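You operate a simulated robot arm through the tools that you are given. There is no shell and no other tool. Be economical: measure what you need, move in short steps, check, and stop when the job is done.

The job below is to be done with a simulated two-armed robot. You get a single attempt, and the scene is never put back.

JOB
Put the 350 g steel weight from the top of the camera table on the blue-tab blotter and the 250 g steel weight on top of the beige small panel there. Put the humidity card on the top of the camera table away on the top of the press table. Any order will do.
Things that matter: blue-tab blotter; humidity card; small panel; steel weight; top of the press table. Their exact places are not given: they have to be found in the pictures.

The check looks at the end state, three seconds after you hand in, the way a careful person would. Anything else that was tipped, shoved, dropped, spilled or broken makes it a failure.

ROBOT AND FRAMES
Two 6-joint arms with three-finger grippers on one trunk, on a base that drives. Base frame: it is fixed to the floor where the robot stands at the start and does not move with it; the origin is under the middle of the robot, x ahead of it, y to its left, z up; the surface under the hand at the start is at about z = 860. Readings come in mm, degrees, newtons and seconds.
The left shoulder is at the start at [21, 170, 1488], the right one opposite. With the tool pointing down near the work surface each hand reaches from about 340 to 600 mm from the robot's upright axis, wherever it stands, measured 20 degrees to its own side. Places, roughly: top of the press table [-2900, 2000, 900]. Payload 2.2 kg a hand.
The tool frame of a hand sits at the grasp point between the pads (the TCP): z along the fingers, y along the line on which they close. The tips reach 25 mm beyond it. The gripper opens to 104 mm. The gripper's body begins 74 mm behind the TCP.
Orientation is told as [roll, pitch, yaw] about the base's x, y, z axes, in that order, counted from this pose: with the fingers straight down and closing along the base's y, the tool's x points along the base's -x, its y along +y and its z along -z.

CONTROLS
- The arms move only by the tool move_arm. It takes "left_moves", "right_moves" or both (then of equal length, played together; a hand with none holds still); each is a list of rows, each a list of 3 entries, a list of its own where there are three numbers: the turn, a rotation vector about the base's x, y, z in degrees, then the shift along the base's x, y, z in mm, then the gripper command, from -1 (shut) to 1 (fully open), values between in proportion. In form: [[[rx, ry, rz], [dx, dy, dz], hand], ...]. A call has 1 to 12 rows; each row is the pose to reach, as a shift and turn from the pose commanded when the call began. Each row takes 0.2 s and may step no farther than 50 mm and 8.6 degrees from the row before; otherwise, or with a gripper value out of range, the whole call is refused. A pose out of reach is approached as far as the arm can. The call stops where the force on the tool passes 40 N (or 10 N more than at its start, if that is more) or the arm is blocked; 0.2 s more then pass. Each finger halts on what it meets, pressing with about 33 N; the grip force reading is that of the motor and also rises with nothing between the fingers. The clock runs only during rows and for 0.2 s after the last one: add rows that repeat a pose to give the fingers time. The reply holds the time, the measured pose of the TCP, the force on the tool along the base axes, the opening and the grip force, in the units named above and with some noise, with the torque about the TCP (base axes, N m) and any sound that the robot's microphone picked up.
- Cameras (640 x 400 px; columns grow to the right, rows downward): "scene" is now at [166.6, 29.2, 1388.9]; the picture's right is [0.30, -0.95, 0.00], its down [-0.55, -0.17, -0.82] and it looks along [0.78, 0.24, -0.58] (base axes); focal length 256 px, centre (320, 200). "left" rides on the left gripper at [81, -3, -104] in its tool frame; the picture's right is [0.04, 1.00, 0.00], its down [-0.75, 0.03, -0.66] and it looks along [-0.66, 0.03, 0.75] (tool axes); focal length 256 px, centre (320, 200). "right" rides on the right gripper at [82, 3, -104] in its tool frame; the picture's right is [-0.04, 1.00, 0.00], its down [-0.75, -0.03, -0.66] and it looks along [-0.66, -0.03, 0.75] (tool axes); focal length 256 px, centre (320, 200).
- capture(camera): a new picture of that camera. The clock stands still meanwhile.
- lift_body(by): slides the trunk up (or, below 0, down) by that many mm; the arms and the scene camera ride with it, the base frame stays. It gives what a move gives, with no picture.
- roll_base(legs): drives the robot by 1 to 6 legs, each [ahead, left, turn to the left] in mm, mm and degrees, along the robot's own axes; the way and the turn of a leg run together, so that a leg with both is an arc; at most 1500 mm and 180 degrees a leg. The arms and the cameras ride along, it lands a little off, and it stops where it bumps. It gives what a move gives.
- turn_head(pan, tilt): turns the head with the scene camera to pan (to the left, within 60 degrees either way) and tilt (down, from -29 to 69), counted from straight ahead of the robot. It gives what a move gives.
- locate(camera, pixels): there is no depth. For up to 12 entries [column, row, z] of the newest picture of that camera ("zoom" is the newest enlarged one), the place [x, y] in the base frame at which the ray of that pixel passes the height z, good to about 2 mm, but the place of the scene camera against the robot may be out by one fixed shift of up to 18 mm in any direction. The clock stands still meanwhile.
- close_up(camera, box): a new picture of the part [left, top, right, bottom] of that camera's present view, enlarged. The clock stands still meanwhile.
- job_done(): hands the job in; it is judged then, once.

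Go step by step. Measure first, check grasps and placings, and put right what went wrong. The budget is 110 turns and 100 pictures, counting those below and the enlarged ones. Unless the task says otherwise, let go and move clear before handing in, and close with one line.

The tools are called after ">>>" by a JSON object that holds its "api" and its "payload". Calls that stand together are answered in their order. move_arm: Moves the arms, as the interface text tells. Its arguments: {"type":"object","properties":{"left_moves":{"type":"array","items":{"type":"array"}},"right_moves":{"type":"array","items":{"type":"array"}}},"required":[]} The other tools are called the same way: lift_body (by) slides the trunk up or down; roll_base (legs) drives the base; turn_head (pan, tilt) turns the head that bears the scene camera; capture (camera) takes a picture; locate (camera, pixels) gives the place at which the rays of pixels pass given heights; close_up (camera, box) takes an enlarged picture of a part of a camera's view; job_done () hands the job in.

At the start:

```text
clock: 0.0
left_eef_pos: [511.8, 365.6, 1118.8]
left_ee_rot: [0.0, -0.2, 0.0]
left_wrist_force: [0.7, 0.3, 0.7]
left_torque: [0.03, -0.03, 0.03]
left_width: 103.8
left_finger_force: 0.2
right_eef_pos: [610.0, -117.8, 1075.0]
right_ee_rot: [0.0, 0.0, 0.0]
right_wrist_force: [0.1, 1.1, 0.4]
right_torque: [-0.01, 0.02, 0.02]
right_width: 104.2
right_finger_force: 0.1
trunk travel left (down, up): [-680.0, 62.0]
robot x, y, heading: [-0.1, -1.9, -0.3]
head pan, tilt: [17.3, 35.1]
```

scene: 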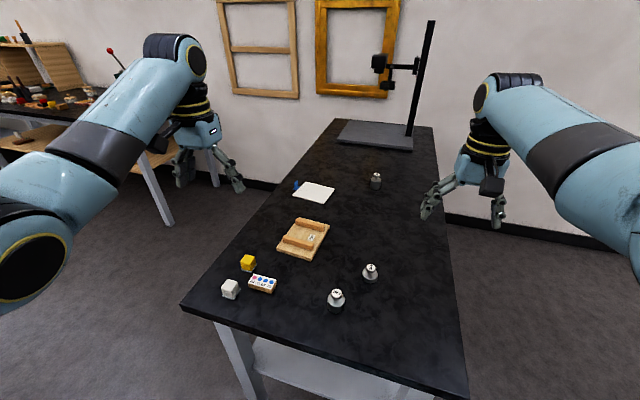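
right: 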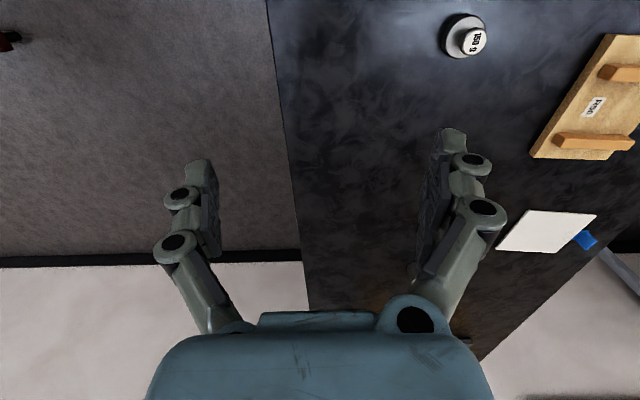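
left: 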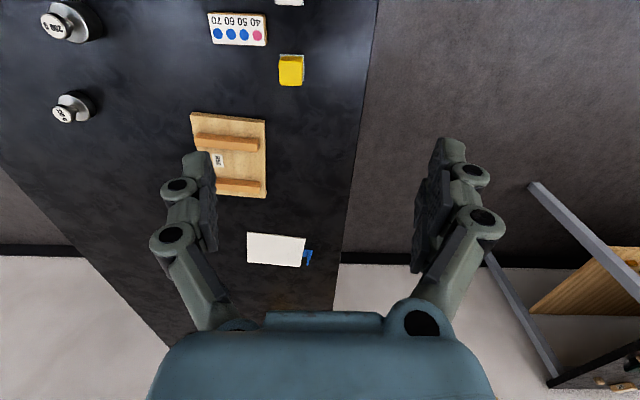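

The scene shows three weights (near 376,180; 370,272; 336,300), a panel at (304,238), a blotter at (314,192) and the humidity card at (262,284). I'll enlarge these to read the labels.

>>> {"api": "close_up", "payload": {"camera": "scene", "box": [210, 160, 410, 320]}}

>>> {"api": "close_up", "payload": {"camera": "left", "box": [0, 0, 320, 200]}}

>>> {"api": "close_up", "payload": {"camera": "right", "box": [420, 0, 640, 138]}}

```text
2.50 times, centred on (310, 240) of scene
```

zoom: 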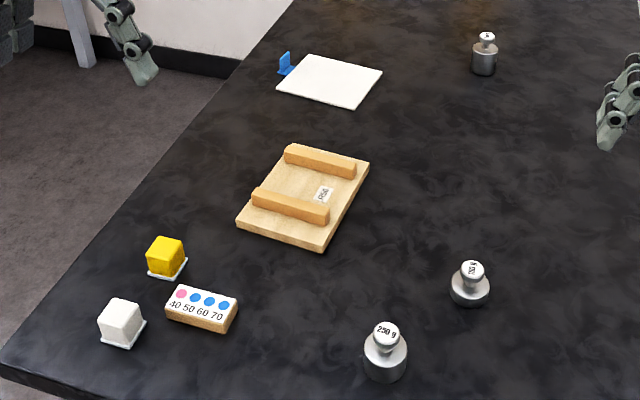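

```text
2.00 times, centred on (160, 100) of left
```

zoom: 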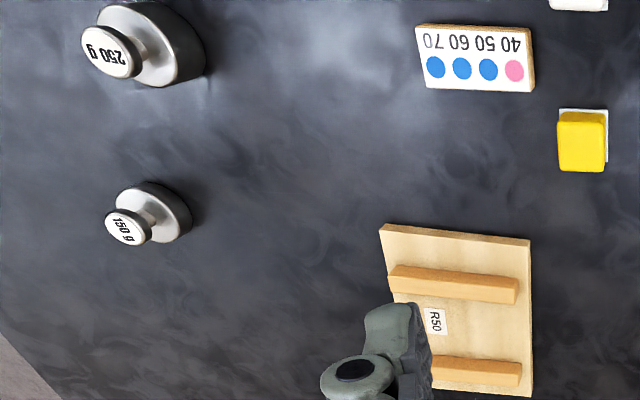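

```text
2.90 times, centred on (530, 69) of right
```

zoom: 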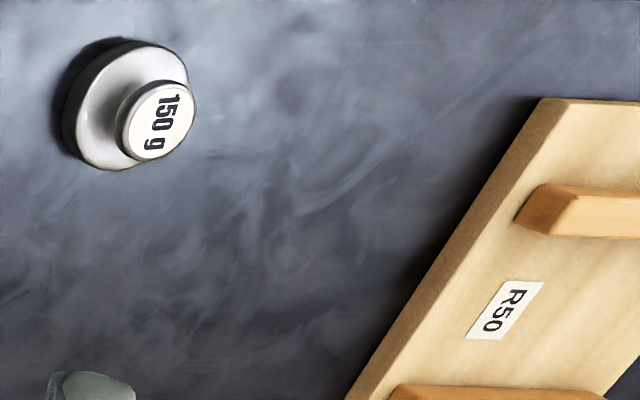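

The 250 g weight is at left-picture (70,25), the 150 g at (70,105); the far one is presumably 350 g. I'll locate the items through the wrist cameras.

>>> {"api": "locate", "payload": {"camera": "left", "pixels": [[190, 112, 875], [266, 121, 875], [266, 198, 875], [248, 234, 865], [305, 239, 865], [301, 267, 865], [247, 262, 865], [212, 12, 885], [268, 45, 885], [208, 13, 885], [266, 13, 885], [290, 70, 890]]}}

>>> {"api": "locate", "payload": {"camera": "scene", "pixels": [[376, 186, 860], [376, 175, 910], [370, 280, 860], [336, 308, 860], [336, 294, 910], [294, 187, 860], [300, 199, 865], [325, 204, 865], [334, 187, 865], [310, 182, 865], [280, 246, 872], [310, 260, 872]]}}

>>> {"api": "close_up", "payload": {"camera": "scene", "box": [350, 160, 400, 192]}}

```text
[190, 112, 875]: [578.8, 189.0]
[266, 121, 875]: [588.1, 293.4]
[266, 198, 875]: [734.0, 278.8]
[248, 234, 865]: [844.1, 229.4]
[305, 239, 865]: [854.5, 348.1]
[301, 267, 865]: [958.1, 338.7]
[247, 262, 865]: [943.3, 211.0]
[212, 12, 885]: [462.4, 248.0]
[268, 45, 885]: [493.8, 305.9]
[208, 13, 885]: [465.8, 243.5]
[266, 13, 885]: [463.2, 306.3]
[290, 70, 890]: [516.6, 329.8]
```

```text
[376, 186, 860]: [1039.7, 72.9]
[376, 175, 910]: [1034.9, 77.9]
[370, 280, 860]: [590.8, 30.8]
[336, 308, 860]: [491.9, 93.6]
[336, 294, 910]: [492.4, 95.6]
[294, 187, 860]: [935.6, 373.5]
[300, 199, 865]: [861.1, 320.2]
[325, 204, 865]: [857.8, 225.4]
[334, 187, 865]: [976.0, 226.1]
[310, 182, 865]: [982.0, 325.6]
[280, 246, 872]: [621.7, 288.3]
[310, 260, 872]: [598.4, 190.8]
```

```text
12.50 times, centred on (375, 176) of scene
```

zoom: 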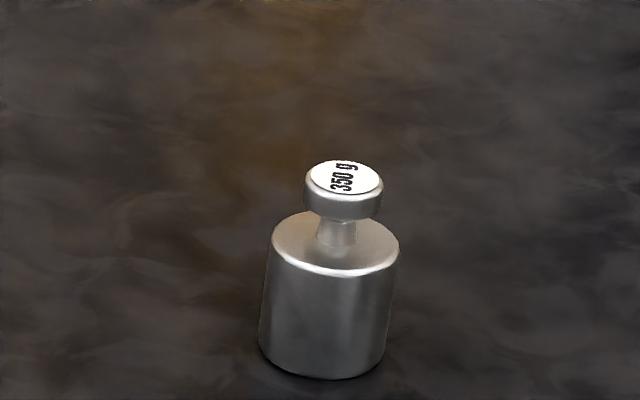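

The far weight is confirmed as 350 g at about [1020,75], too far from here, so I need to learn the table's edges and the room around it. I'll locate edges and look to both sides.

>>> {"api": "locate", "payload": {"camera": "scene", "pixels": [[182, 303, 860], [466, 397, 860], [332, 119, 860], [433, 127, 860], [180, 308, 860], [285, 187, 0], [460, 215, 0], [540, 232, 0], [150, 140, 0], [172, 226, 0], [270, 188, 0], [413, 150, 865]]}}

>>> {"api": "turn_head", "payload": {"pan": 60, "tilt": 25}}

>>> {"api": "capture", "payload": {"camera": "scene"}}

>>> {"api": "turn_head", "payload": {"pan": -45, "tilt": 35}}

>>> {"api": "capture", "payload": {"camera": "scene"}}

```text
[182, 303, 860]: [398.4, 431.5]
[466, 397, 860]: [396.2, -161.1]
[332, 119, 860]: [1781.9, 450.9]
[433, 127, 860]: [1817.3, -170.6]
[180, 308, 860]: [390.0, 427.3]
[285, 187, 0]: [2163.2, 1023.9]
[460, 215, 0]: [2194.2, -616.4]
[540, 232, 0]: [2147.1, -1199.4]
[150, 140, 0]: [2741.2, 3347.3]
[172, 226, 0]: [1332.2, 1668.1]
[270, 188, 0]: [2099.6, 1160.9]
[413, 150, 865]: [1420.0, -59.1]
```

```text
clock: 1.1
left_eef_pos: [511.8, 366.5, 1119.4]
left_ee_rot: [0.0, -0.1, 0.0]
left_wrist_force: [0.3, 0.3, -0.1]
left_torque: [0.0, 0.02, 0.0]
left_width: 104.2
left_finger_force: 0.0
right_eef_pos: [609.1, -117.3, 1074.8]
right_ee_rot: [0.0, 0.0, 0.0]
right_wrist_force: [-0.8, -0.1, -1.5]
right_torque: [0.05, 0.04, 0.03]
right_width: 103.8
right_finger_force: 0.1
trunk travel left (down, up): [-680.0, 62.0]
robot x, y, heading: [1.5, -1.4, 0.1]
head pan, tilt: [60.0, 25.0]
```

```text
92 pictures are left
```

scene: 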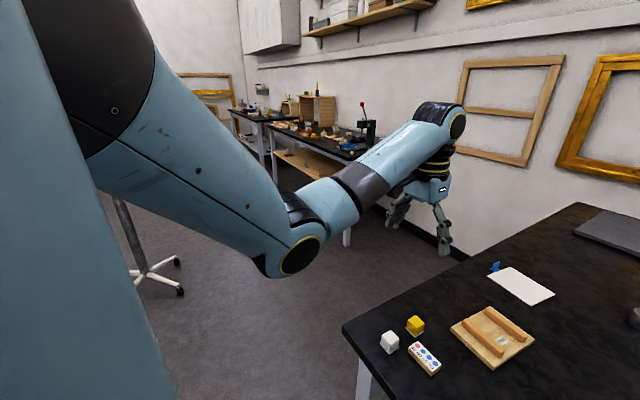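

```text
clock: 2.9
left_eef_pos: [511.9, 366.4, 1117.7]
left_ee_rot: [0.0, -0.1, 0.0]
left_wrist_force: [-0.4, -0.5, 0.0]
left_torque: [0.0, -0.02, 0.0]
left_width: 104.0
left_finger_force: 0.0
right_eef_pos: [609.4, -117.8, 1075.1]
right_ee_rot: [0.0, 0.0, -0.1]
right_wrist_force: [-0.3, 0.4, 0.2]
right_torque: [-0.01, -0.01, -0.01]
right_width: 103.8
right_finger_force: 0.1
trunk travel left (down, up): [-680.0, 62.0]
robot x, y, heading: [-0.8, -0.9, 0.1]
head pan, tilt: [-45.0, 35.0]
```

```text
91 pictures are left
```

scene: 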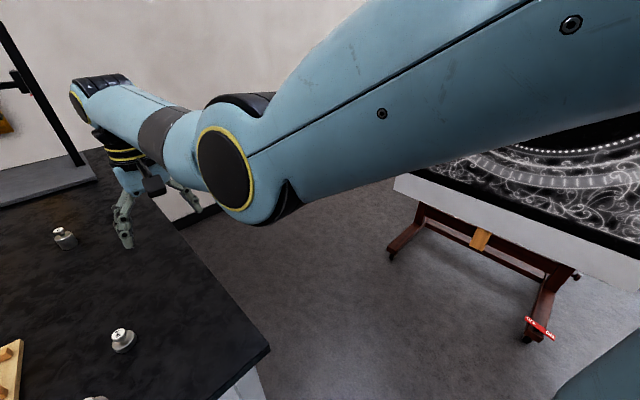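

The table spans about x 395–1780, y −160…440, and an easel-like stand is on the right. I'll check how much room is there for standing on the right side.

>>> {"api": "locate", "payload": {"camera": "scene", "pixels": [[390, 260, 0], [525, 342, 0], [393, 182, 600], [393, 182, 400], [420, 208, 0], [270, 350, 860], [210, 210, 0], [545, 335, 0], [395, 190, 800]]}}

>>> {"api": "turn_head", "payload": {"pan": -60, "tilt": 10}}

>>> {"api": "capture", "payload": {"camera": "scene"}}

```text
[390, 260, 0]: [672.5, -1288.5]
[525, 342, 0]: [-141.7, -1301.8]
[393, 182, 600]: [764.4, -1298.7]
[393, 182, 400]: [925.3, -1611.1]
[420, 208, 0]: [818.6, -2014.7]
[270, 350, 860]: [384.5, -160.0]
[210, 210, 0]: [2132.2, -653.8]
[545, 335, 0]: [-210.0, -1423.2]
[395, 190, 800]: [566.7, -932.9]
```

```text
clock: 3.8
left_eef_pos: [510.6, 367.2, 1119.2]
left_ee_rot: [0.0, -0.1, 0.0]
left_wrist_force: [0.5, -0.3, -0.2]
left_torque: [0.02, 0.02, 0.01]
left_width: 103.9
left_finger_force: 0.1
right_eef_pos: [609.0, -118.0, 1074.7]
right_ee_rot: [0.0, 0.0, 0.0]
right_wrist_force: [-0.6, -0.1, -0.2]
right_torque: [0.03, 0.01, -0.03]
right_width: 104.0
right_finger_force: 0.1
trunk travel left (down, up): [-680.0, 62.0]
robot x, y, heading: [1.6, -3.1, -0.2]
head pan, tilt: [-60.0, 10.0]
```

```text
90 pictures are left
```

scene: 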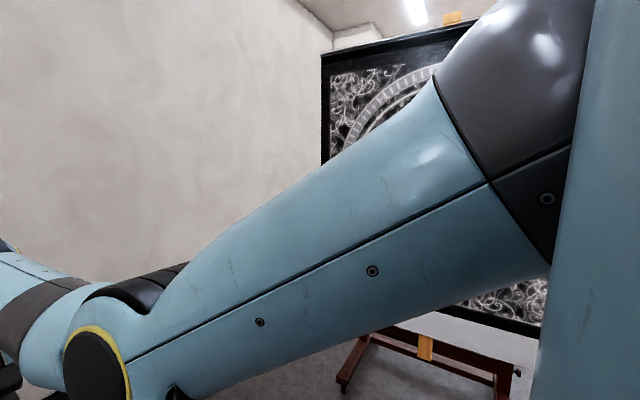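

The easel stands at y ≈ −1290 from x ≈ −200 to 700; there is a ~1.1 m aisle to the right of the table. I'll look down to see how close the base is to the table.

>>> {"api": "turn_head", "payload": {"pan": 0, "tilt": 69}}

>>> {"api": "capture", "payload": {"camera": "scene"}}

>>> {"api": "turn_head", "payload": {"pan": 0, "tilt": 30}}

>>> {"api": "capture", "payload": {"camera": "scene"}}

```text
clock: 5.1
left_eef_pos: [511.4, 366.0, 1118.8]
left_ee_rot: [0.0, 0.0, 0.0]
left_wrist_force: [0.1, 0.6, -0.9]
left_torque: [0.02, 0.0, 0.0]
left_width: 104.1
left_finger_force: 0.0
right_eef_pos: [608.4, -117.4, 1075.1]
right_ee_rot: [0.1, 0.1, 0.1]
right_wrist_force: [-0.1, 0.3, 0.3]
right_torque: [0.02, -0.02, -0.01]
right_width: 103.8
right_finger_force: 0.1
trunk travel left (down, up): [-680.0, 62.0]
robot x, y, heading: [2.7, 2.2, -0.2]
head pan, tilt: [0.0, 68.8]
```

```text
89 pictures are left
```

scene: 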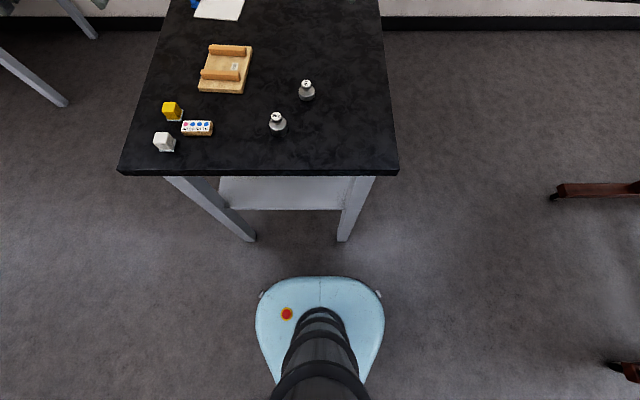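

```text
clock: 6.2
left_eef_pos: [512.4, 365.9, 1119.1]
left_ee_rot: [0.0, -0.1, 0.0]
left_wrist_force: [0.7, -0.3, -0.2]
left_torque: [0.0, 0.01, -0.01]
left_width: 104.0
left_finger_force: 0.1
right_eef_pos: [608.4, -117.9, 1074.1]
right_ee_rot: [0.0, 0.0, 0.0]
right_wrist_force: [0.0, 0.4, -0.4]
right_torque: [0.0, 0.0, 0.0]
right_width: 104.0
right_finger_force: 0.0
trunk travel left (down, up): [-680.0, 62.0]
robot x, y, heading: [1.1, -0.9, 0.0]
head pan, tilt: [0.0, 30.0]
```

```text
88 pictures are left
```

scene: 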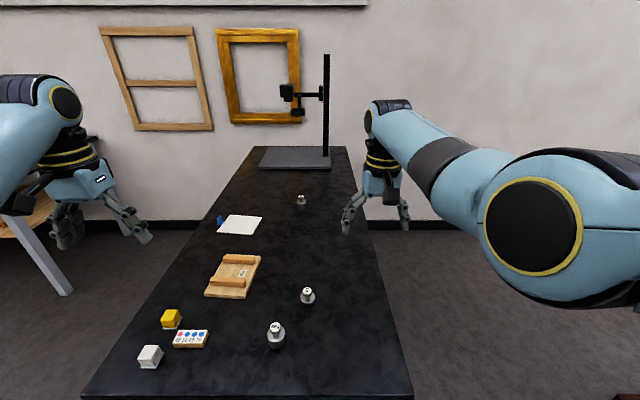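

The base front is at about x≈240, so I can stand ~270 mm from the table edge; from the left long side everything (y 75–290) is then within reach. I'll strafe left 950 and turn right to face the table, then look.

>>> {"api": "roll_base", "payload": {"legs": [[0, 950, 0], [0, 0, -90]]}}

>>> {"api": "turn_head", "payload": {"pan": 20, "tilt": 35}}

>>> {"api": "capture", "payload": {"camera": "scene"}}

```text
clock: 8.3
left_eef_pos: [505.4, 602.1, 1121.8]
left_ee_rot: [-0.1, -0.4, 0.1]
left_wrist_force: [-1.1, 0.4, 0.1]
left_torque: [-0.04, -0.08, 0.01]
left_width: 104.1
left_finger_force: 0.1
right_eef_pos: [601.6, 118.7, 1076.0]
right_ee_rot: [-0.2, -0.2, 0.0]
right_wrist_force: [-1.6, 0.2, 0.8]
right_torque: [-0.05, -0.1, -0.03]
right_width: 103.8
right_finger_force: 0.1
trunk travel left (down, up): [-680.0, 62.0]
robot x, y, heading: [-4.6, 234.0, -0.1]
head pan, tilt: [0.0, 30.0]
stopped in leg 1: the robot was blocked; the commanded pose is now the measured one
```

```text
clock: 9.1
left_eef_pos: [510.4, 601.8, 1119.0]
left_ee_rot: [-0.1, -0.2, 0.0]
left_wrist_force: [-0.2, -1.3, 0.0]
left_torque: [0.02, 0.03, 0.02]
left_width: 104.1
left_finger_force: 0.1
right_eef_pos: [608.0, 117.7, 1074.1]
right_ee_rot: [-0.1, 0.0, 0.0]
right_wrist_force: [-0.6, -0.3, 1.1]
right_torque: [0.06, 0.0, 0.01]
right_width: 103.8
right_finger_force: 0.0
trunk travel left (down, up): [-680.0, 62.0]
robot x, y, heading: [-0.8, 239.3, -0.1]
head pan, tilt: [20.0, 35.0]
```

```text
87 pictures are left
```

scene: 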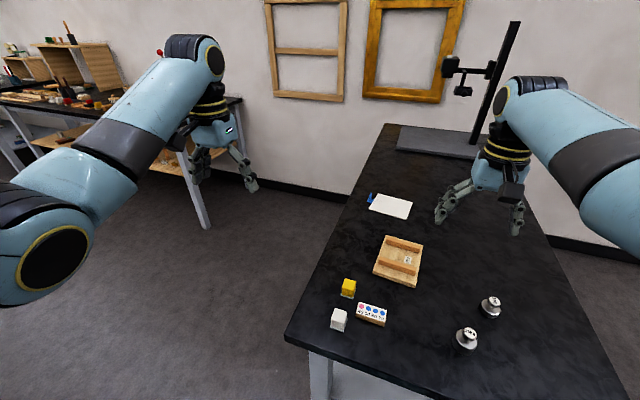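

The drive stopped at y≈237, so something is close on the left. I'll look that way.

>>> {"api": "turn_head", "payload": {"pan": 60, "tilt": 60}}

>>> {"api": "capture", "payload": {"camera": "scene"}}

>>> {"api": "turn_head", "payload": {"pan": 60, "tilt": 20}}

>>> {"api": "capture", "payload": {"camera": "scene"}}

```text
clock: 10.2
left_eef_pos: [510.9, 602.0, 1118.3]
left_ee_rot: [-0.2, -0.1, -0.1]
left_wrist_force: [0.4, -0.3, -1.0]
left_torque: [0.02, 0.05, 0.02]
left_width: 103.8
left_finger_force: 0.2
right_eef_pos: [608.4, 119.2, 1073.2]
right_ee_rot: [-0.1, -0.1, 0.0]
right_wrist_force: [-0.2, -0.1, 0.8]
right_torque: [-0.01, -0.01, -0.03]
right_width: 103.8
right_finger_force: 0.0
trunk travel left (down, up): [-680.0, 62.0]
robot x, y, heading: [-1.3, 238.5, 0.2]
head pan, tilt: [60.0, 60.0]
```

```text
86 pictures are left
```

scene: 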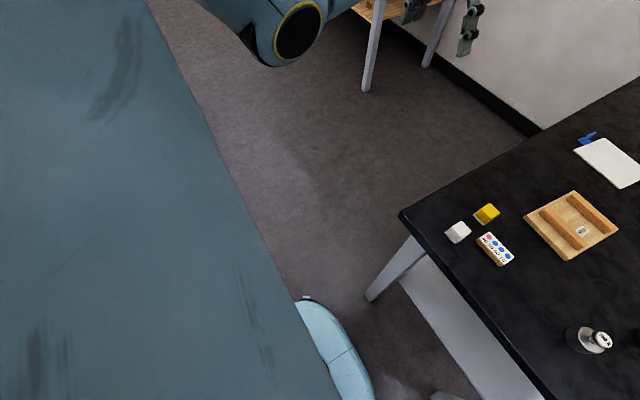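

```text
clock: 11.3
left_eef_pos: [511.3, 603.2, 1119.6]
left_ee_rot: [-0.2, 0.0, 0.0]
left_wrist_force: [-0.6, 0.0, 0.1]
left_torque: [-0.04, -0.01, -0.04]
left_width: 104.0
left_finger_force: 0.1
right_eef_pos: [608.9, 118.4, 1074.1]
right_ee_rot: [0.0, 0.1, 0.0]
right_wrist_force: [0.3, 0.2, 1.2]
right_torque: [-0.03, -0.02, 0.01]
right_width: 104.1
right_finger_force: 0.1
trunk travel left (down, up): [-680.0, 62.0]
robot x, y, heading: [-2.3, 241.5, -0.1]
head pan, tilt: [60.0, 20.0]
```

```text
85 pictures are left
```

scene: 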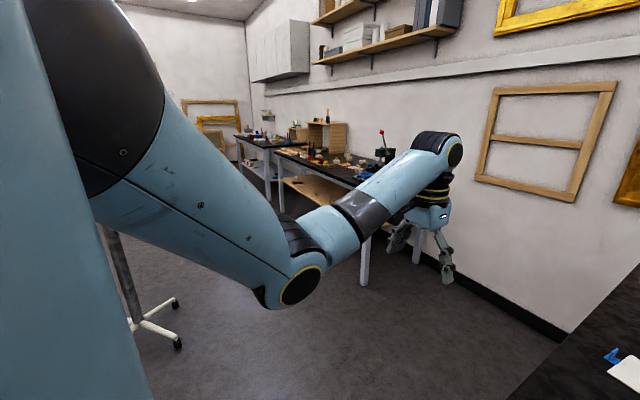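

A wheeled stand shows at pixels (178,345) and (120,270) to the left; I'll locate its feet.

>>> {"api": "locate", "payload": {"camera": "scene", "pixels": [[178, 345, 0], [175, 303, 0], [140, 318, 60], [128, 325, 60], [364, 283, 0]]}}

>>> {"api": "roll_base", "payload": {"legs": [[0, -240, 0]]}}

>>> {"api": "roll_base", "payload": {"legs": [[0, 0, 45]]}}

>>> {"api": "turn_head", "payload": {"pan": 45, "tilt": 25}}

>>> {"api": "capture", "payload": {"camera": "scene"}}

```text
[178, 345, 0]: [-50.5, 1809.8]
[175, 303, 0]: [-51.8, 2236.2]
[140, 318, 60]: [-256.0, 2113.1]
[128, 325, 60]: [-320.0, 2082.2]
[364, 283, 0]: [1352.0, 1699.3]
```

```text
clock: 13.1
left_eef_pos: [509.7, 362.4, 1119.5]
left_ee_rot: [-0.1, -0.2, 0.2]
left_wrist_force: [0.3, -0.3, -0.1]
left_torque: [-0.01, 0.01, -0.01]
left_width: 104.0
left_finger_force: 0.1
right_eef_pos: [609.2, -121.5, 1073.5]
right_ee_rot: [0.0, 0.1, 0.1]
right_wrist_force: [0.5, -0.9, 0.3]
right_torque: [0.0, -0.03, 0.01]
right_width: 104.0
right_finger_force: 0.2
trunk travel left (down, up): [-680.0, 62.0]
robot x, y, heading: [-1.6, -4.3, 0.2]
head pan, tilt: [60.0, 20.0]
```

```text
clock: 15.5
left_eef_pos: [107.7, 613.6, 1117.8]
left_ee_rot: [-0.2, -0.1, 44.7]
left_wrist_force: [0.0, -0.1, -0.2]
left_torque: [-0.02, 0.04, -0.03]
left_width: 104.1
left_finger_force: 0.0
right_eef_pos: [517.2, 337.5, 1074.3]
right_ee_rot: [-0.1, 0.2, 44.6]
right_wrist_force: [0.1, -0.3, 0.6]
right_torque: [0.04, -0.01, -0.02]
right_width: 104.0
right_finger_force: 0.1
trunk travel left (down, up): [-680.0, 62.0]
robot x, y, heading: [1.0, -6.1, 45.0]
head pan, tilt: [60.0, 20.0]
```

```text
clock: 16.3
left_eef_pos: [106.7, 614.4, 1117.8]
left_ee_rot: [-0.2, -0.1, 44.7]
left_wrist_force: [-0.3, 0.2, -0.2]
left_torque: [0.03, 0.0, 0.0]
left_width: 103.9
left_finger_force: 0.0
right_eef_pos: [516.4, 338.5, 1074.4]
right_ee_rot: [-0.1, 0.1, 44.6]
right_wrist_force: [-1.1, 0.0, -0.5]
right_torque: [-0.02, 0.01, -0.01]
right_width: 104.2
right_finger_force: 0.1
trunk travel left (down, up): [-680.0, 62.0]
robot x, y, heading: [0.4, -3.2, 44.7]
head pan, tilt: [45.0, 25.0]
```

```text
84 pictures are left
```

scene: 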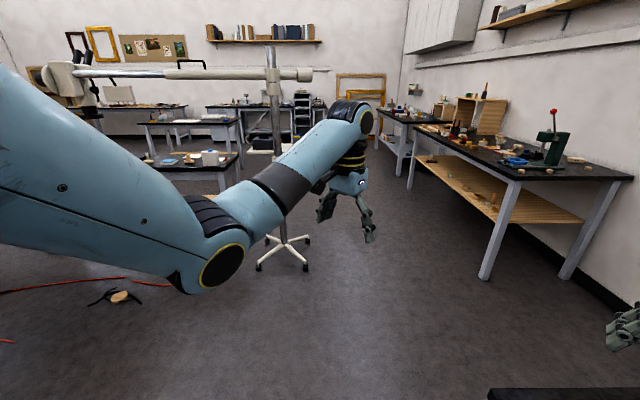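

The stand carries a boom (row 72) with a head reaching left in the picture, and there's a small thing with a red cable on the floor at (118,297). I'll turn further to see the whole left side.

>>> {"api": "locate", "payload": {"camera": "scene", "pixels": [[118, 297, 0], [10, 292, 0], [160, 285, 0], [5, 341, 0], [285, 245, 40], [272, 75, 1450], [65, 80, 1400], [486, 278, 0]]}}

>>> {"api": "roll_base", "payload": {"legs": [[0, 0, 60]]}}

>>> {"api": "turn_head", "payload": {"pan": 0, "tilt": 25}}

>>> {"api": "capture", "payload": {"camera": "scene"}}

```text
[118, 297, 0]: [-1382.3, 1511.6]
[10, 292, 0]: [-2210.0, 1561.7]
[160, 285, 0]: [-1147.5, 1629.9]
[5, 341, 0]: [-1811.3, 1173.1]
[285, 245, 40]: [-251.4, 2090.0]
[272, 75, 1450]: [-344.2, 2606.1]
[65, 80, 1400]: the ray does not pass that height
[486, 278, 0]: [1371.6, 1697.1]
```

```text
clock: 19.3
left_eef_pos: [-486.4, 394.9, 1120.0]
left_ee_rot: [-0.3, -0.2, 104.9]
left_wrist_force: [-0.2, 0.1, 0.1]
left_torque: [-0.03, 0.01, -0.03]
left_width: 104.1
left_finger_force: 0.0
right_eef_pos: [-41.9, 613.4, 1074.0]
right_ee_rot: [-0.1, 0.1, 104.9]
right_wrist_force: [-0.3, -0.4, -0.7]
right_torque: [-0.01, -0.02, -0.01]
right_width: 103.9
right_finger_force: 0.0
trunk travel left (down, up): [-680.0, 62.0]
robot x, y, heading: [2.6, -3.9, 105.1]
head pan, tilt: [45.0, 25.0]
```

```text
clock: 20.4
left_eef_pos: [-484.9, 394.8, 1119.7]
left_ee_rot: [-0.3, -0.1, 104.9]
left_wrist_force: [-0.3, -0.8, -0.4]
left_torque: [-0.01, 0.02, -0.03]
left_width: 104.2
left_finger_force: 0.1
right_eef_pos: [-41.9, 614.7, 1073.3]
right_ee_rot: [-0.1, 0.1, 105.0]
right_wrist_force: [0.0, 0.7, -0.3]
right_torque: [0.02, 0.04, 0.01]
right_width: 103.9
right_finger_force: 0.2
trunk travel left (down, up): [-680.0, 62.0]
robot x, y, heading: [0.7, -7.0, 105.0]
head pan, tilt: [0.0, 25.0]
```

```text
83 pictures are left
```

scene: 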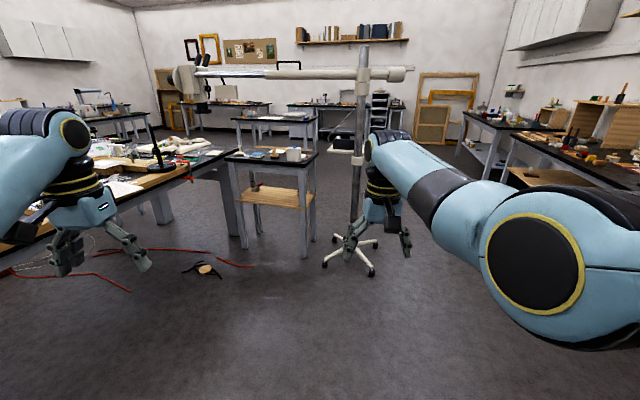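

No obstacle in sight at that distance; I'll tilt down to see the floor just in front, where I was blocked.

>>> {"api": "turn_head", "payload": {"pan": 0, "tilt": 65}}

>>> {"api": "capture", "payload": {"camera": "scene"}}

```text
clock: 21.5
left_eef_pos: [-485.7, 394.6, 1119.5]
left_ee_rot: [-0.1, -0.2, 104.9]
left_wrist_force: [0.1, 0.8, -0.2]
left_torque: [-0.01, 0.04, 0.03]
left_width: 104.1
left_finger_force: 0.0
right_eef_pos: [-42.1, 614.1, 1072.9]
right_ee_rot: [-0.1, 0.2, 104.9]
right_wrist_force: [0.2, 0.4, -0.9]
right_torque: [0.03, 0.03, -0.01]
right_width: 103.9
right_finger_force: 0.0
trunk travel left (down, up): [-680.0, 62.0]
robot x, y, heading: [-0.9, -8.2, 104.9]
head pan, tilt: [0.0, 65.0]
```

```text
82 pictures are left
```

scene: 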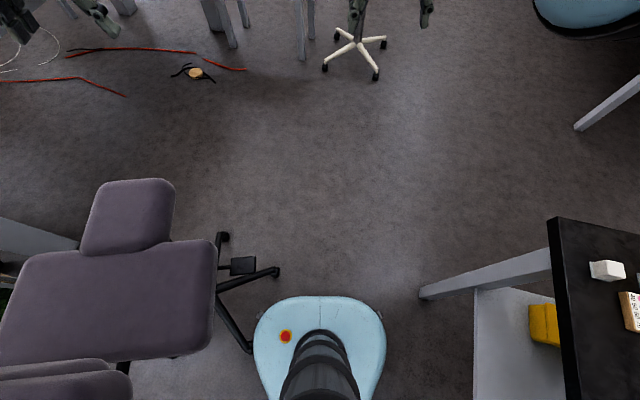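

A wheeled office chair is right beside me (caster at (275,271)) – that's what blocked. I'll locate the caster and the table leg to plan a path between them.

>>> {"api": "locate", "payload": {"camera": "scene", "pixels": [[277, 275, 0], [247, 350, 0], [222, 240, 0], [425, 295, 0], [210, 330, 480], [212, 250, 480], [172, 190, 900], [375, 76, 0], [385, 320, 250], [256, 320, 250], [320, 297, 250], [553, 218, 860]]}}

```text
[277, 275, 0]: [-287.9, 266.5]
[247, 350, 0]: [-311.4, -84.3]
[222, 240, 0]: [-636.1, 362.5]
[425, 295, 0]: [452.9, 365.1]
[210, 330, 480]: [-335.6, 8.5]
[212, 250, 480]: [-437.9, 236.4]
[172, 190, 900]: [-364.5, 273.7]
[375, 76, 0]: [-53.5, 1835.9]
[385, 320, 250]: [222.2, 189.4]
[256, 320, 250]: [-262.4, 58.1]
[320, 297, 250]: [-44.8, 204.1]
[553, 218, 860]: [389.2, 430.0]
```

Corridor between caster (x≈−288) and table leg (x≈453) is ~740 mm; I'll head 90°, centre at x≈90, drive through to y≈950, then turn clockwise to face the table.

>>> {"api": "roll_base", "payload": {"legs": [[0, 0, -15], [0, -90, 0], [950, 0, 0], [0, 0, -180]]}}

>>> {"api": "turn_head", "payload": {"pan": 25, "tilt": 40}}

>>> {"api": "capture", "payload": {"camera": "scene"}}

```text
clock: 35.2
left_eef_pos: [489.8, 457.9, 1117.8]
left_ee_rot: [-0.2, -0.1, -86.4]
left_wrist_force: [0.6, 0.3, -0.3]
left_torque: [-0.01, -0.01, 0.01]
left_width: 104.1
left_finger_force: 0.0
right_eef_pos: [13.9, 329.8, 1074.0]
right_ee_rot: [-0.1, 0.2, -86.3]
right_wrist_force: [0.1, -0.5, 1.0]
right_torque: [-0.01, 0.0, 0.0]
right_width: 104.2
right_finger_force: 0.1
trunk travel left (down, up): [-680.0, 62.0]
robot x, y, heading: [92.6, 946.8, -85.9]
head pan, tilt: [0.0, 65.0]
```

```text
clock: 36.1
left_eef_pos: [490.2, 458.0, 1119.0]
left_ee_rot: [-0.3, -0.1, -86.4]
left_wrist_force: [0.9, 0.1, -0.3]
left_torque: [0.02, 0.0, -0.02]
left_width: 104.2
left_finger_force: 0.0
right_eef_pos: [13.3, 329.4, 1073.7]
right_ee_rot: [-0.1, 0.0, -86.4]
right_wrist_force: [1.2, 0.6, -0.8]
right_torque: [0.0, 0.01, 0.0]
right_width: 103.7
right_finger_force: 0.0
trunk travel left (down, up): [-680.0, 62.0]
robot x, y, heading: [93.5, 944.4, -85.9]
head pan, tilt: [25.0, 40.0]
```

```text
81 pictures are left
```

scene: 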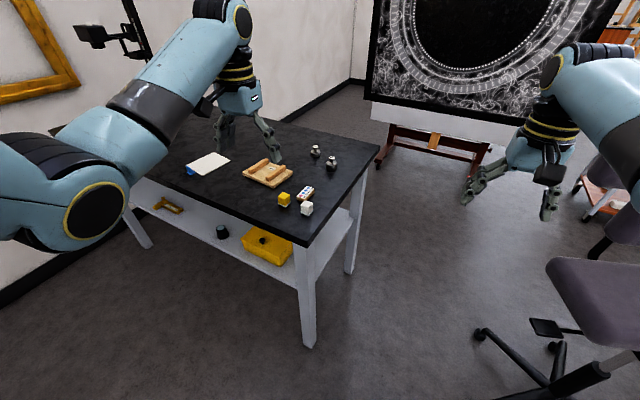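

I'm at (93,945) facing −86°. Next: square up, strafe to x≈850 and advance to y≈705 (265 mm from the table edge).

>>> {"api": "roll_base", "payload": {"legs": [[0, 0, -4.1], [0, 757, 0], [235, 0, 0]]}}

>>> {"api": "turn_head", "payload": {"pan": 0, "tilt": 50}}

>>> {"api": "capture", "payload": {"camera": "scene"}}

>>> {"api": "capture", "payload": {"camera": "left"}}

>>> {"api": "capture", "payload": {"camera": "right"}}

```text
clock: 42.0
left_eef_pos: [1196.8, 187.9, 1119.0]
left_ee_rot: [-0.2, -0.1, -90.6]
left_wrist_force: [0.9, -0.5, 0.0]
left_torque: [0.04, 0.03, 0.01]
left_width: 104.1
left_finger_force: 0.0
right_eef_pos: [711.3, 95.1, 1072.8]
right_ee_rot: [-0.2, 0.2, -90.6]
right_wrist_force: [-0.4, 0.2, 0.0]
right_torque: [0.02, 0.05, 0.02]
right_width: 103.8
right_finger_force: 0.0
trunk travel left (down, up): [-680.0, 62.0]
robot x, y, heading: [836.2, 703.4, -90.4]
head pan, tilt: [25.0, 40.0]
```

```text
clock: 42.9
left_eef_pos: [1197.9, 188.0, 1119.1]
left_ee_rot: [-0.1, 0.0, -90.6]
left_wrist_force: [0.3, 0.1, -0.4]
left_torque: [0.0, -0.02, 0.01]
left_width: 103.9
left_finger_force: 0.1
right_eef_pos: [711.9, 96.7, 1073.3]
right_ee_rot: [-0.2, 0.1, -90.6]
right_wrist_force: [0.0, -0.1, -1.0]
right_torque: [0.0, 0.05, 0.0]
right_width: 104.1
right_finger_force: 0.1
trunk travel left (down, up): [-680.0, 62.0]
robot x, y, heading: [836.6, 702.0, -90.3]
head pan, tilt: [0.0, 50.0]
```

```text
80 pictures are left
```

scene: 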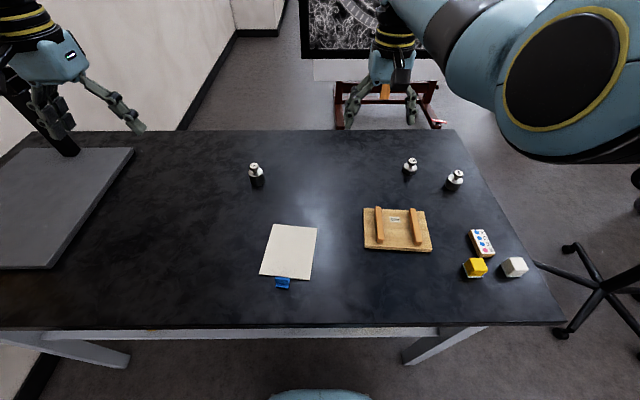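

```text
79 pictures are left
```

left: 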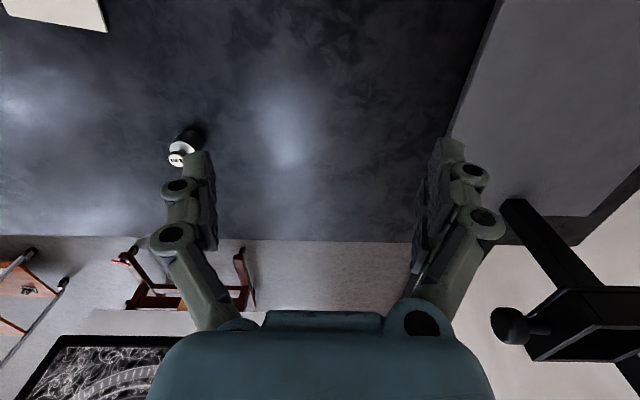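

```text
78 pictures are left
```

right: 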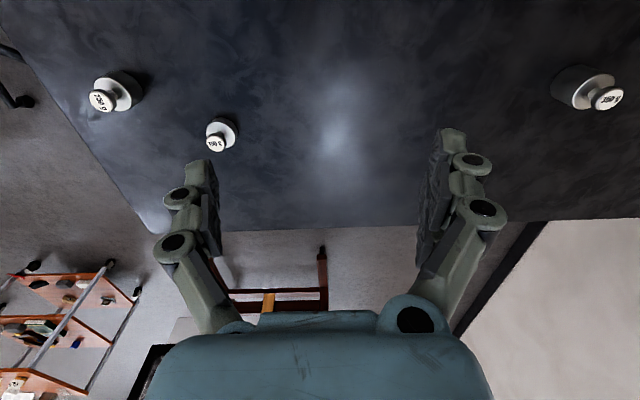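

The 350 g weight appears at left-picture (178,159) and right-picture (605,99). I'll locate it, plus the 250 g one, at trial heights.

>>> {"api": "locate", "payload": {"camera": "left", "pixels": [[177, 160, 900], [177, 160, 920], [177, 160, 940], [187, 130, 860]]}}

>>> {"api": "locate", "payload": {"camera": "right", "pixels": [[607, 99, 900], [607, 99, 920], [607, 99, 940], [100, 101, 900], [100, 101, 920], [120, 90, 860], [215, 143, 900]]}}

>>> {"api": "locate", "payload": {"camera": "scene", "pixels": [[254, 167, 920], [257, 186, 860], [456, 174, 910], [272, 224, 865], [316, 229, 865], [306, 278, 865], [260, 273, 865], [383, 207, 890], [411, 209, 890], [383, 243, 890], [366, 250, 872], [432, 251, 872]]}}

>>> {"api": "close_up", "payload": {"camera": "scene", "box": [340, 190, 540, 290]}}

```text
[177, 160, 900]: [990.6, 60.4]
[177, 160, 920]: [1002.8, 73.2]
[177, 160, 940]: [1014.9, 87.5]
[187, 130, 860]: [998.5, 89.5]
```

```text
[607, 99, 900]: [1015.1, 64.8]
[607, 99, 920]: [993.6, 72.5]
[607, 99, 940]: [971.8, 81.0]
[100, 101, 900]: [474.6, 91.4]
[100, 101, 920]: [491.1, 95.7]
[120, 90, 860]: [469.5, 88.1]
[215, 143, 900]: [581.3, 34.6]
```

```text
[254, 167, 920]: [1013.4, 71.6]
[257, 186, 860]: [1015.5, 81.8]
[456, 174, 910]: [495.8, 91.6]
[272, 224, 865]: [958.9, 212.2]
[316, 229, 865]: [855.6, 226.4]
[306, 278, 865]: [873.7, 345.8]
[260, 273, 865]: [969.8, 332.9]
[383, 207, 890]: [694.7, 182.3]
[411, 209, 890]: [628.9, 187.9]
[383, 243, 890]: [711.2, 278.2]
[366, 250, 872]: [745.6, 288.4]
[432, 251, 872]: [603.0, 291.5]
```

```text
3.20 times, centred on (440, 240) of scene
```

zoom: 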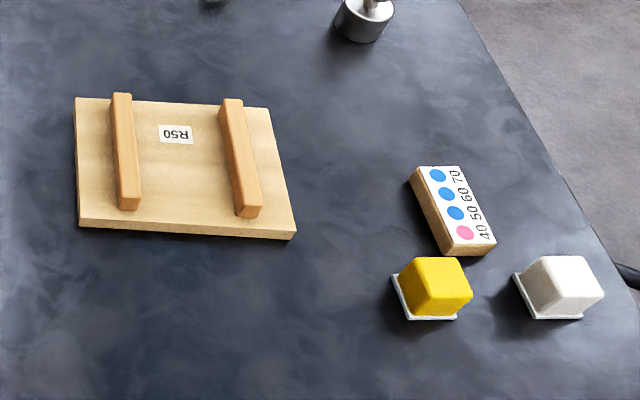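

The two wrist views agree on a knob top at about (1000,70), z≈914. I'll bring the left hand over x≈1000, raise the right hand, then lower the trunk to gain reach.

>>> {"api": "move_arm", "payload": {"left_moves": [[[0, 0, 0], [-45, 0, 0], 1], [[0, 0, 0], [-90, 0, 0], 1], [[0, 0, 0], [-135, 0, 0], 1], [[0, 0, 0], [-180, 0, 0], 1], [[0, 0, 0], [-198, 0, 0], 1], [[0, 0, 0], [-198, 0, 0], 1]], "right_moves": [[[0, 0, 0], [0, 0, 45], 1], [[0, 0, 0], [0, 0, 90], 1], [[0, 0, 0], [0, 20, 130], 1], [[0, 0, 0], [0, 40, 160], 1], [[0, 0, 0], [0, 60, 160], 1], [[0, 0, 0], [0, 60, 160], 1]]}}

>>> {"api": "lift_body", "payload": {"by": -150}}

>>> {"api": "capture", "payload": {"camera": "left"}}

```text
clock: 44.3
left_eef_pos: [996.6, 182.9, 1109.7]
left_ee_rot: [-0.1, -0.2, -90.6]
left_wrist_force: [-1.2, -0.2, -0.5]
left_torque: [0.01, 0.01, 0.02]
left_width: 103.9
left_finger_force: 0.2
left hand out of reach, approached as far as the arm can: row 1, 2, 3, 4, 5, 6
right_eef_pos: [721.3, 104.6, 1206.7]
right_ee_rot: [-0.2, 0.1, -90.7]
right_wrist_force: [-0.4, 0.8, -0.9]
right_torque: [0.02, -0.04, 0.04]
right_width: 104.0
right_finger_force: 0.1
right hand out of reach, approached as far as the arm can: row 3, 4, 5, 6
trunk travel left (down, up): [-680.0, 62.0]
robot x, y, heading: [835.4, 701.0, -90.5]
head pan, tilt: [0.0, 50.0]
```

```text
clock: 46.0
left_eef_pos: [996.0, 181.3, 957.4]
left_ee_rot: [-0.2, -0.3, -90.6]
left_wrist_force: [1.1, 0.4, -0.1]
left_torque: [-0.04, 0.0, -0.03]
left_width: 103.8
left_finger_force: 0.0
right_eef_pos: [719.7, 104.2, 1050.4]
right_ee_rot: [0.0, 0.5, -90.7]
right_wrist_force: [-0.8, 0.4, 1.2]
right_torque: [-0.03, -0.02, -0.02]
right_width: 104.3
right_finger_force: 0.0
trunk travel left (down, up): [-530.0, 212.0]
robot x, y, heading: [835.7, 703.6, -90.6]
head pan, tilt: [0.0, 50.0]
```

```text
76 pictures are left
```

left: 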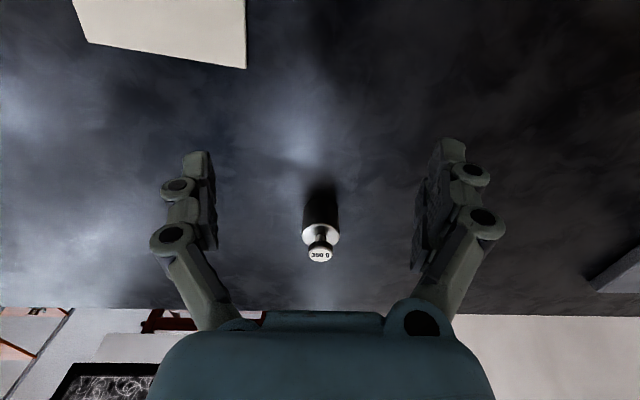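

The 350 g weight is centred at column ~320, knob at (320,255). I'll locate it again from here.

>>> {"api": "locate", "payload": {"camera": "left", "pixels": [[320, 255, 914], [320, 236, 900], [320, 190, 860], [305, 225, 895], [339, 225, 895], [85, 40, 864], [245, 68, 864]]}}

>>> {"api": "close_up", "payload": {"camera": "left", "box": [270, 160, 370, 280]}}

```text
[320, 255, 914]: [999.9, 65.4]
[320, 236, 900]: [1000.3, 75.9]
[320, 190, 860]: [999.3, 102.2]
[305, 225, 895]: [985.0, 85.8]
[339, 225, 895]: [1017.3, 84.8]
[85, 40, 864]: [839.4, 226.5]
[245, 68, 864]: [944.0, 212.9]
```

```text
3.33 times, centred on (320, 220) of left
```

zoom: 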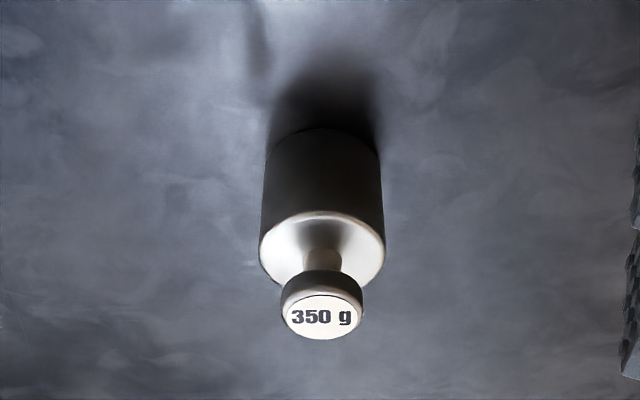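

Weight centre is about (1000,76), body top ≈ 902. I'll slide the open hand over it (fingers straddle in x) and check before going down.

>>> {"api": "move_arm", "payload": {"left_moves": [[[0, 0, 0], [1, -35, 0], 1], [[0, 0, 0], [3, -70, 0], 1], [[0, 0, 0], [4, -104, 0], 1], [[0, 0, 0], [4, -104, 0], 1]]}}

>>> {"api": "capture", "payload": {"camera": "left"}}

```text
clock: 47.0
left_eef_pos: [1000.9, 78.9, 960.4]
left_ee_rot: [-0.2, -0.2, -90.6]
left_wrist_force: [0.0, -0.5, 0.0]
left_torque: [-0.01, -0.02, 0.02]
left_width: 103.9
left_finger_force: 0.1
right_eef_pos: [720.2, 104.2, 1050.1]
right_ee_rot: [0.0, 0.5, -90.7]
right_wrist_force: [-0.9, 0.3, 0.6]
right_torque: [-0.03, -0.01, -0.02]
right_width: 104.1
right_finger_force: 0.1
trunk travel left (down, up): [-530.0, 212.0]
robot x, y, heading: [839.6, 706.4, -90.5]
head pan, tilt: [0.0, 50.0]
```

```text
74 pictures are left
```

left: 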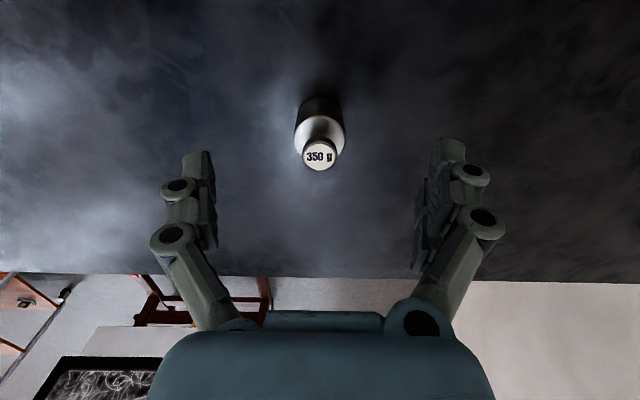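

Now the knob is at (320,155) and body at (320,125); check the position once more.

>>> {"api": "locate", "payload": {"camera": "left", "pixels": [[320, 155, 915], [320, 155, 922], [320, 128, 900], [320, 97, 860]]}}

```text
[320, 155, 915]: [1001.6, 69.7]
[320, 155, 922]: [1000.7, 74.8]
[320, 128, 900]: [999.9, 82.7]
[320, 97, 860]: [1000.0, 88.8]
```

Centre is ≈ (1000.5,74). I'll shift −5 in y, go down to z≈890 and close.

>>> {"api": "move_arm", "payload": {"left_moves": [[[0, 0, 0], [0, -5, 0], 1], [[0, 0, 0], [0, -5, -40], 1], [[0, 0, 0], [0, -5, -70], 1], [[0, 0, 0], [0, -5, -70], 1], [[0, 0, 0], [0, -5, -70], -1], [[0, 0, 0], [0, -5, -70], -1], [[0, 0, 0], [0, -5, -70], -1], [[0, 0, 0], [0, -5, -70], -1], [[0, 0, 0], [0, -5, -70], -1]]}}

```text
clock: 49.0
left_eef_pos: [1000.6, 72.8, 888.5]
left_ee_rot: [-0.2, -0.1, -90.7]
left_wrist_force: [-0.8, 0.3, 0.0]
left_torque: [-0.01, 0.01, 0.02]
left_width: 37.1
left_finger_force: 33.2
right_eef_pos: [719.1, 104.7, 1050.7]
right_ee_rot: [-0.1, 0.6, -90.7]
right_wrist_force: [-0.1, 0.4, 0.3]
right_torque: [-0.02, 0.03, 0.03]
right_width: 104.2
right_finger_force: 0.0
trunk travel left (down, up): [-530.0, 212.0]
robot x, y, heading: [837.2, 704.8, -90.5]
head pan, tilt: [0.0, 50.0]
```

Grasped (width 37, force 33). Lift 60 and carry toward the blotter centre ≈ (898,280).

>>> {"api": "move_arm", "payload": {"left_moves": [[[0, 0, 0], [0, 0, 35], -1], [[0, 0, 0], [0, 0, 65], -1], [[0, 0, 0], [-20, 40, 65], -1], [[0, 0, 0], [-40, 80, 65], -1], [[0, 0, 0], [-60, 120, 65], -1], [[0, 0, 0], [-80, 160, 65], -1], [[0, 0, 0], [-102, 204, 65], -1], [[0, 0, 0], [-102, 206, 65], -1], [[0, 0, 0], [-102, 206, 65], -1]]}}

>>> {"api": "capture", "payload": {"camera": "left"}}

>>> {"api": "capture", "payload": {"camera": "scene"}}

```text
clock: 50.5
left_eef_pos: [1033.6, 204.1, 953.8]
left_ee_rot: [10.0, -2.8, -86.1]
left_wrist_force: [0.3, 0.3, 0.3]
left_torque: [-0.01, -0.02, -0.03]
left_width: 0.1
left_finger_force: 28.1
left hand out of reach, approached as far as the arm can: row 6, 7
right_eef_pos: [721.5, 105.1, 1049.8]
right_ee_rot: [-0.2, 0.5, -90.6]
right_wrist_force: [0.4, 0.4, 0.1]
right_torque: [0.02, -0.02, 0.01]
right_width: 104.0
right_finger_force: 0.2
trunk travel left (down, up): [-530.0, 212.0]
robot x, y, heading: [837.1, 702.2, -90.6]
head pan, tilt: [0.0, 50.0]
stopped in row 7 (left hand): the arm was blocked; the commanded pose is now the measured one
```

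```text
73 pictures are left
```

left: 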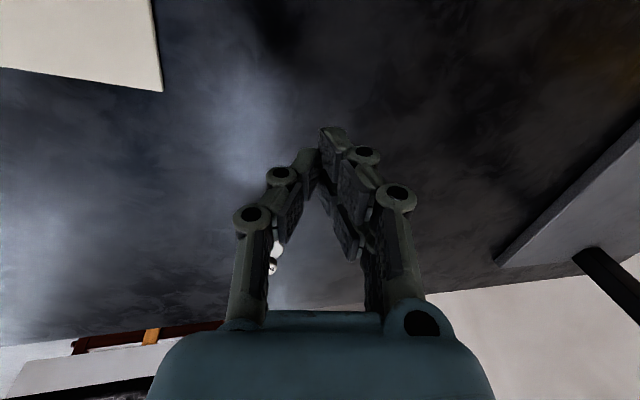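

```text
72 pictures are left
```

scene: 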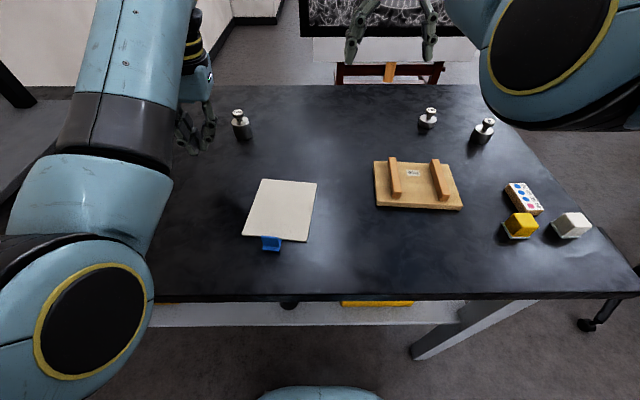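

The hand was driven into an unreachable pose and lost the weight; it seems to stand upright at (240,125). I'll check where it is exactly.

>>> {"api": "locate", "payload": {"camera": "scene", "pixels": [[238, 112, 920], [243, 138, 860], [247, 235, 864], [305, 241, 864], [316, 183, 864], [264, 180, 864]]}}

>>> {"api": "close_up", "payload": {"camera": "scene", "box": [170, 90, 330, 250]}}

```text
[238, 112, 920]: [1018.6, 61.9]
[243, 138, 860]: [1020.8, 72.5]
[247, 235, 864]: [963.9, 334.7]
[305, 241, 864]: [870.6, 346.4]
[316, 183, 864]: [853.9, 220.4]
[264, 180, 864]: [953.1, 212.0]
```

```text
2.50 times, centred on (250, 170) of scene
```

zoom: 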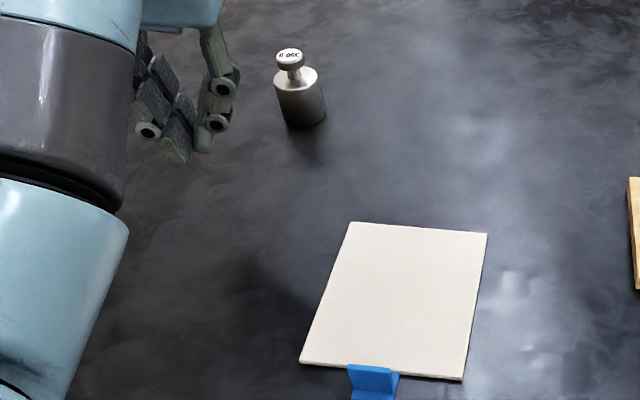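

The weight stands upright near (1003,68), so it just slipped from the fingers. I'll open, straighten the hand and return to the known-good pose at ≈ (998,175,960).

>>> {"api": "move_arm", "payload": {"left_moves": [[[0, 0, 0], [0, -5, 5], -0.2], [[0.7, 3.4, -1.5], [-10, -12, 6], 0.2], [[1.4, 6.8, -3], [-20, -20, 6], 0.6], [[2.1, 10.2, -4.5], [-32, -26, 6], 1], [[2.1, 10.2, -4.5], [-32, -26, 6], 1], [[2.1, 10.2, -4.5], [-32, -26, 6], 1]]}}

>>> {"api": "capture", "payload": {"camera": "left"}}

```text
clock: 51.9
left_eef_pos: [1001.4, 175.4, 959.8]
left_ee_rot: [-0.3, -0.4, -90.5]
left_wrist_force: [-0.2, 0.3, -0.4]
left_torque: [0.01, -0.04, -0.02]
left_width: 104.0
left_finger_force: 0.1
right_eef_pos: [721.3, 103.2, 1050.2]
right_ee_rot: [0.0, 0.7, -90.6]
right_wrist_force: [-0.1, 0.1, -0.4]
right_torque: [-0.04, 0.03, 0.01]
right_width: 104.0
right_finger_force: 0.1
trunk travel left (down, up): [-530.0, 212.0]
robot x, y, heading: [841.4, 701.3, -90.6]
head pan, tilt: [0.0, 50.0]
```

```text
70 pictures are left
```

left: 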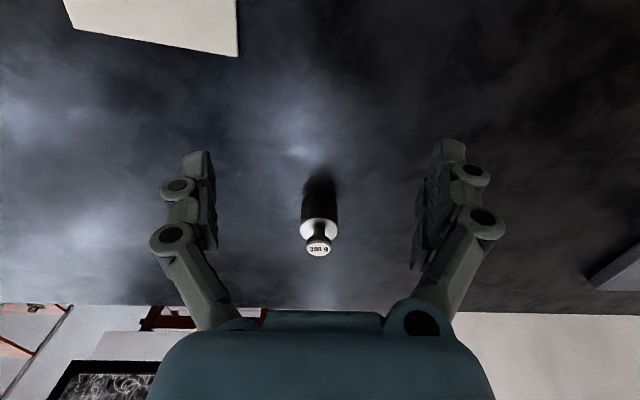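

>>> {"api": "locate", "payload": {"camera": "left", "pixels": [[318, 249, 919], [319, 228, 902], [320, 185, 860]]}}

>>> {"api": "close_up", "payload": {"camera": "left", "box": [270, 150, 370, 270]}}

```text
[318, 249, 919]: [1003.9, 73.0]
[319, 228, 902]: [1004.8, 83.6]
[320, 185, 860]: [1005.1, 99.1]
```

```text
3.33 times, centred on (320, 210) of left
```

zoom: 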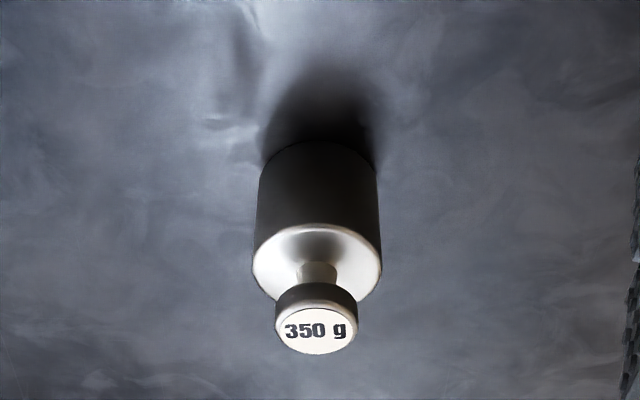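

The body centre works out at ≈ (1004,77). I'll go over it, descend, close, and lift only slightly to check the hold.

>>> {"api": "move_arm", "payload": {"left_moves": [[[0, 0, 0], [1, -33, 0], 1], [[0, 0, 0], [2, -66, 0], 1], [[0, 0, 0], [2.5, -98, 0], 1], [[0, 0, 0], [2.5, -98, -35], 1], [[0, 0, 0], [2.5, -98, -71], 1], [[0, 0, 0], [2.5, -98, -71], 1], [[0, 0, 0], [2.5, -98, -71], -1], [[0, 0, 0], [2.5, -98, -71], -1], [[0, 0, 0], [2.5, -98, -71], -1], [[0, 0, 0], [2.5, -98, -71], -1], [[0, 0, 0], [2.5, -98, -71], -1], [[0, 0, 0], [2.5, -98, -71], -1]]}}

>>> {"api": "move_arm", "payload": {"left_moves": [[[0, 0, 0], [0, 0, 4], -1], [[0, 0, 0], [0, 0, 8], -1], [[0, 0, 0], [0, 0, 12], -1], [[0, 0, 0], [0, 0, 16], -1], [[0, 0, 0], [0, 0, 20], -1]]}}

>>> {"api": "capture", "payload": {"camera": "left"}}

```text
clock: 54.5
left_eef_pos: [1003.4, 79.6, 890.5]
left_ee_rot: [-0.4, -0.4, -90.6]
left_wrist_force: [-0.7, 0.9, -0.3]
left_torque: [-0.03, 0.01, -0.02]
left_width: 37.3
left_finger_force: 33.2
right_eef_pos: [720.5, 105.1, 1050.3]
right_ee_rot: [-0.1, 0.6, -90.6]
right_wrist_force: [0.2, -0.1, 0.2]
right_torque: [0.0, 0.0, 0.0]
right_width: 104.0
right_finger_force: 0.1
trunk travel left (down, up): [-530.0, 212.0]
robot x, y, heading: [836.1, 703.1, -90.3]
head pan, tilt: [0.0, 50.0]
```

```text
clock: 55.7
left_eef_pos: [1004.3, 78.2, 908.4]
left_ee_rot: [-0.3, -0.4, -90.4]
left_wrist_force: [0.6, 0.6, -3.0]
left_torque: [0.03, 0.01, -0.01]
left_width: 37.1
left_finger_force: 32.9
right_eef_pos: [721.6, 103.7, 1048.9]
right_ee_rot: [-0.1, 0.6, -90.7]
right_wrist_force: [-0.3, 0.4, 0.0]
right_torque: [-0.01, -0.01, -0.02]
right_width: 104.1
right_finger_force: 0.1
trunk travel left (down, up): [-530.0, 212.0]
robot x, y, heading: [839.5, 704.3, -90.5]
head pan, tilt: [0.0, 50.0]
```

```text
68 pictures are left
```

left: 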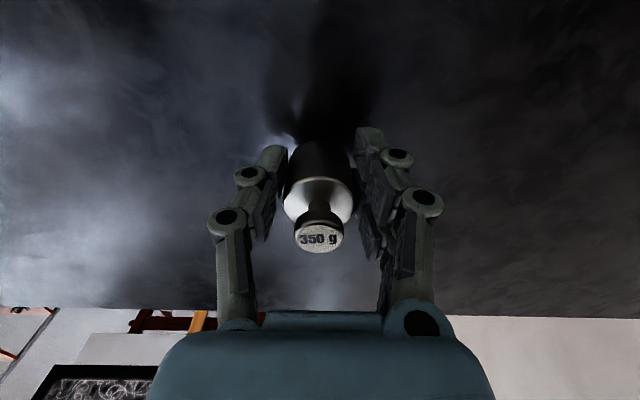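

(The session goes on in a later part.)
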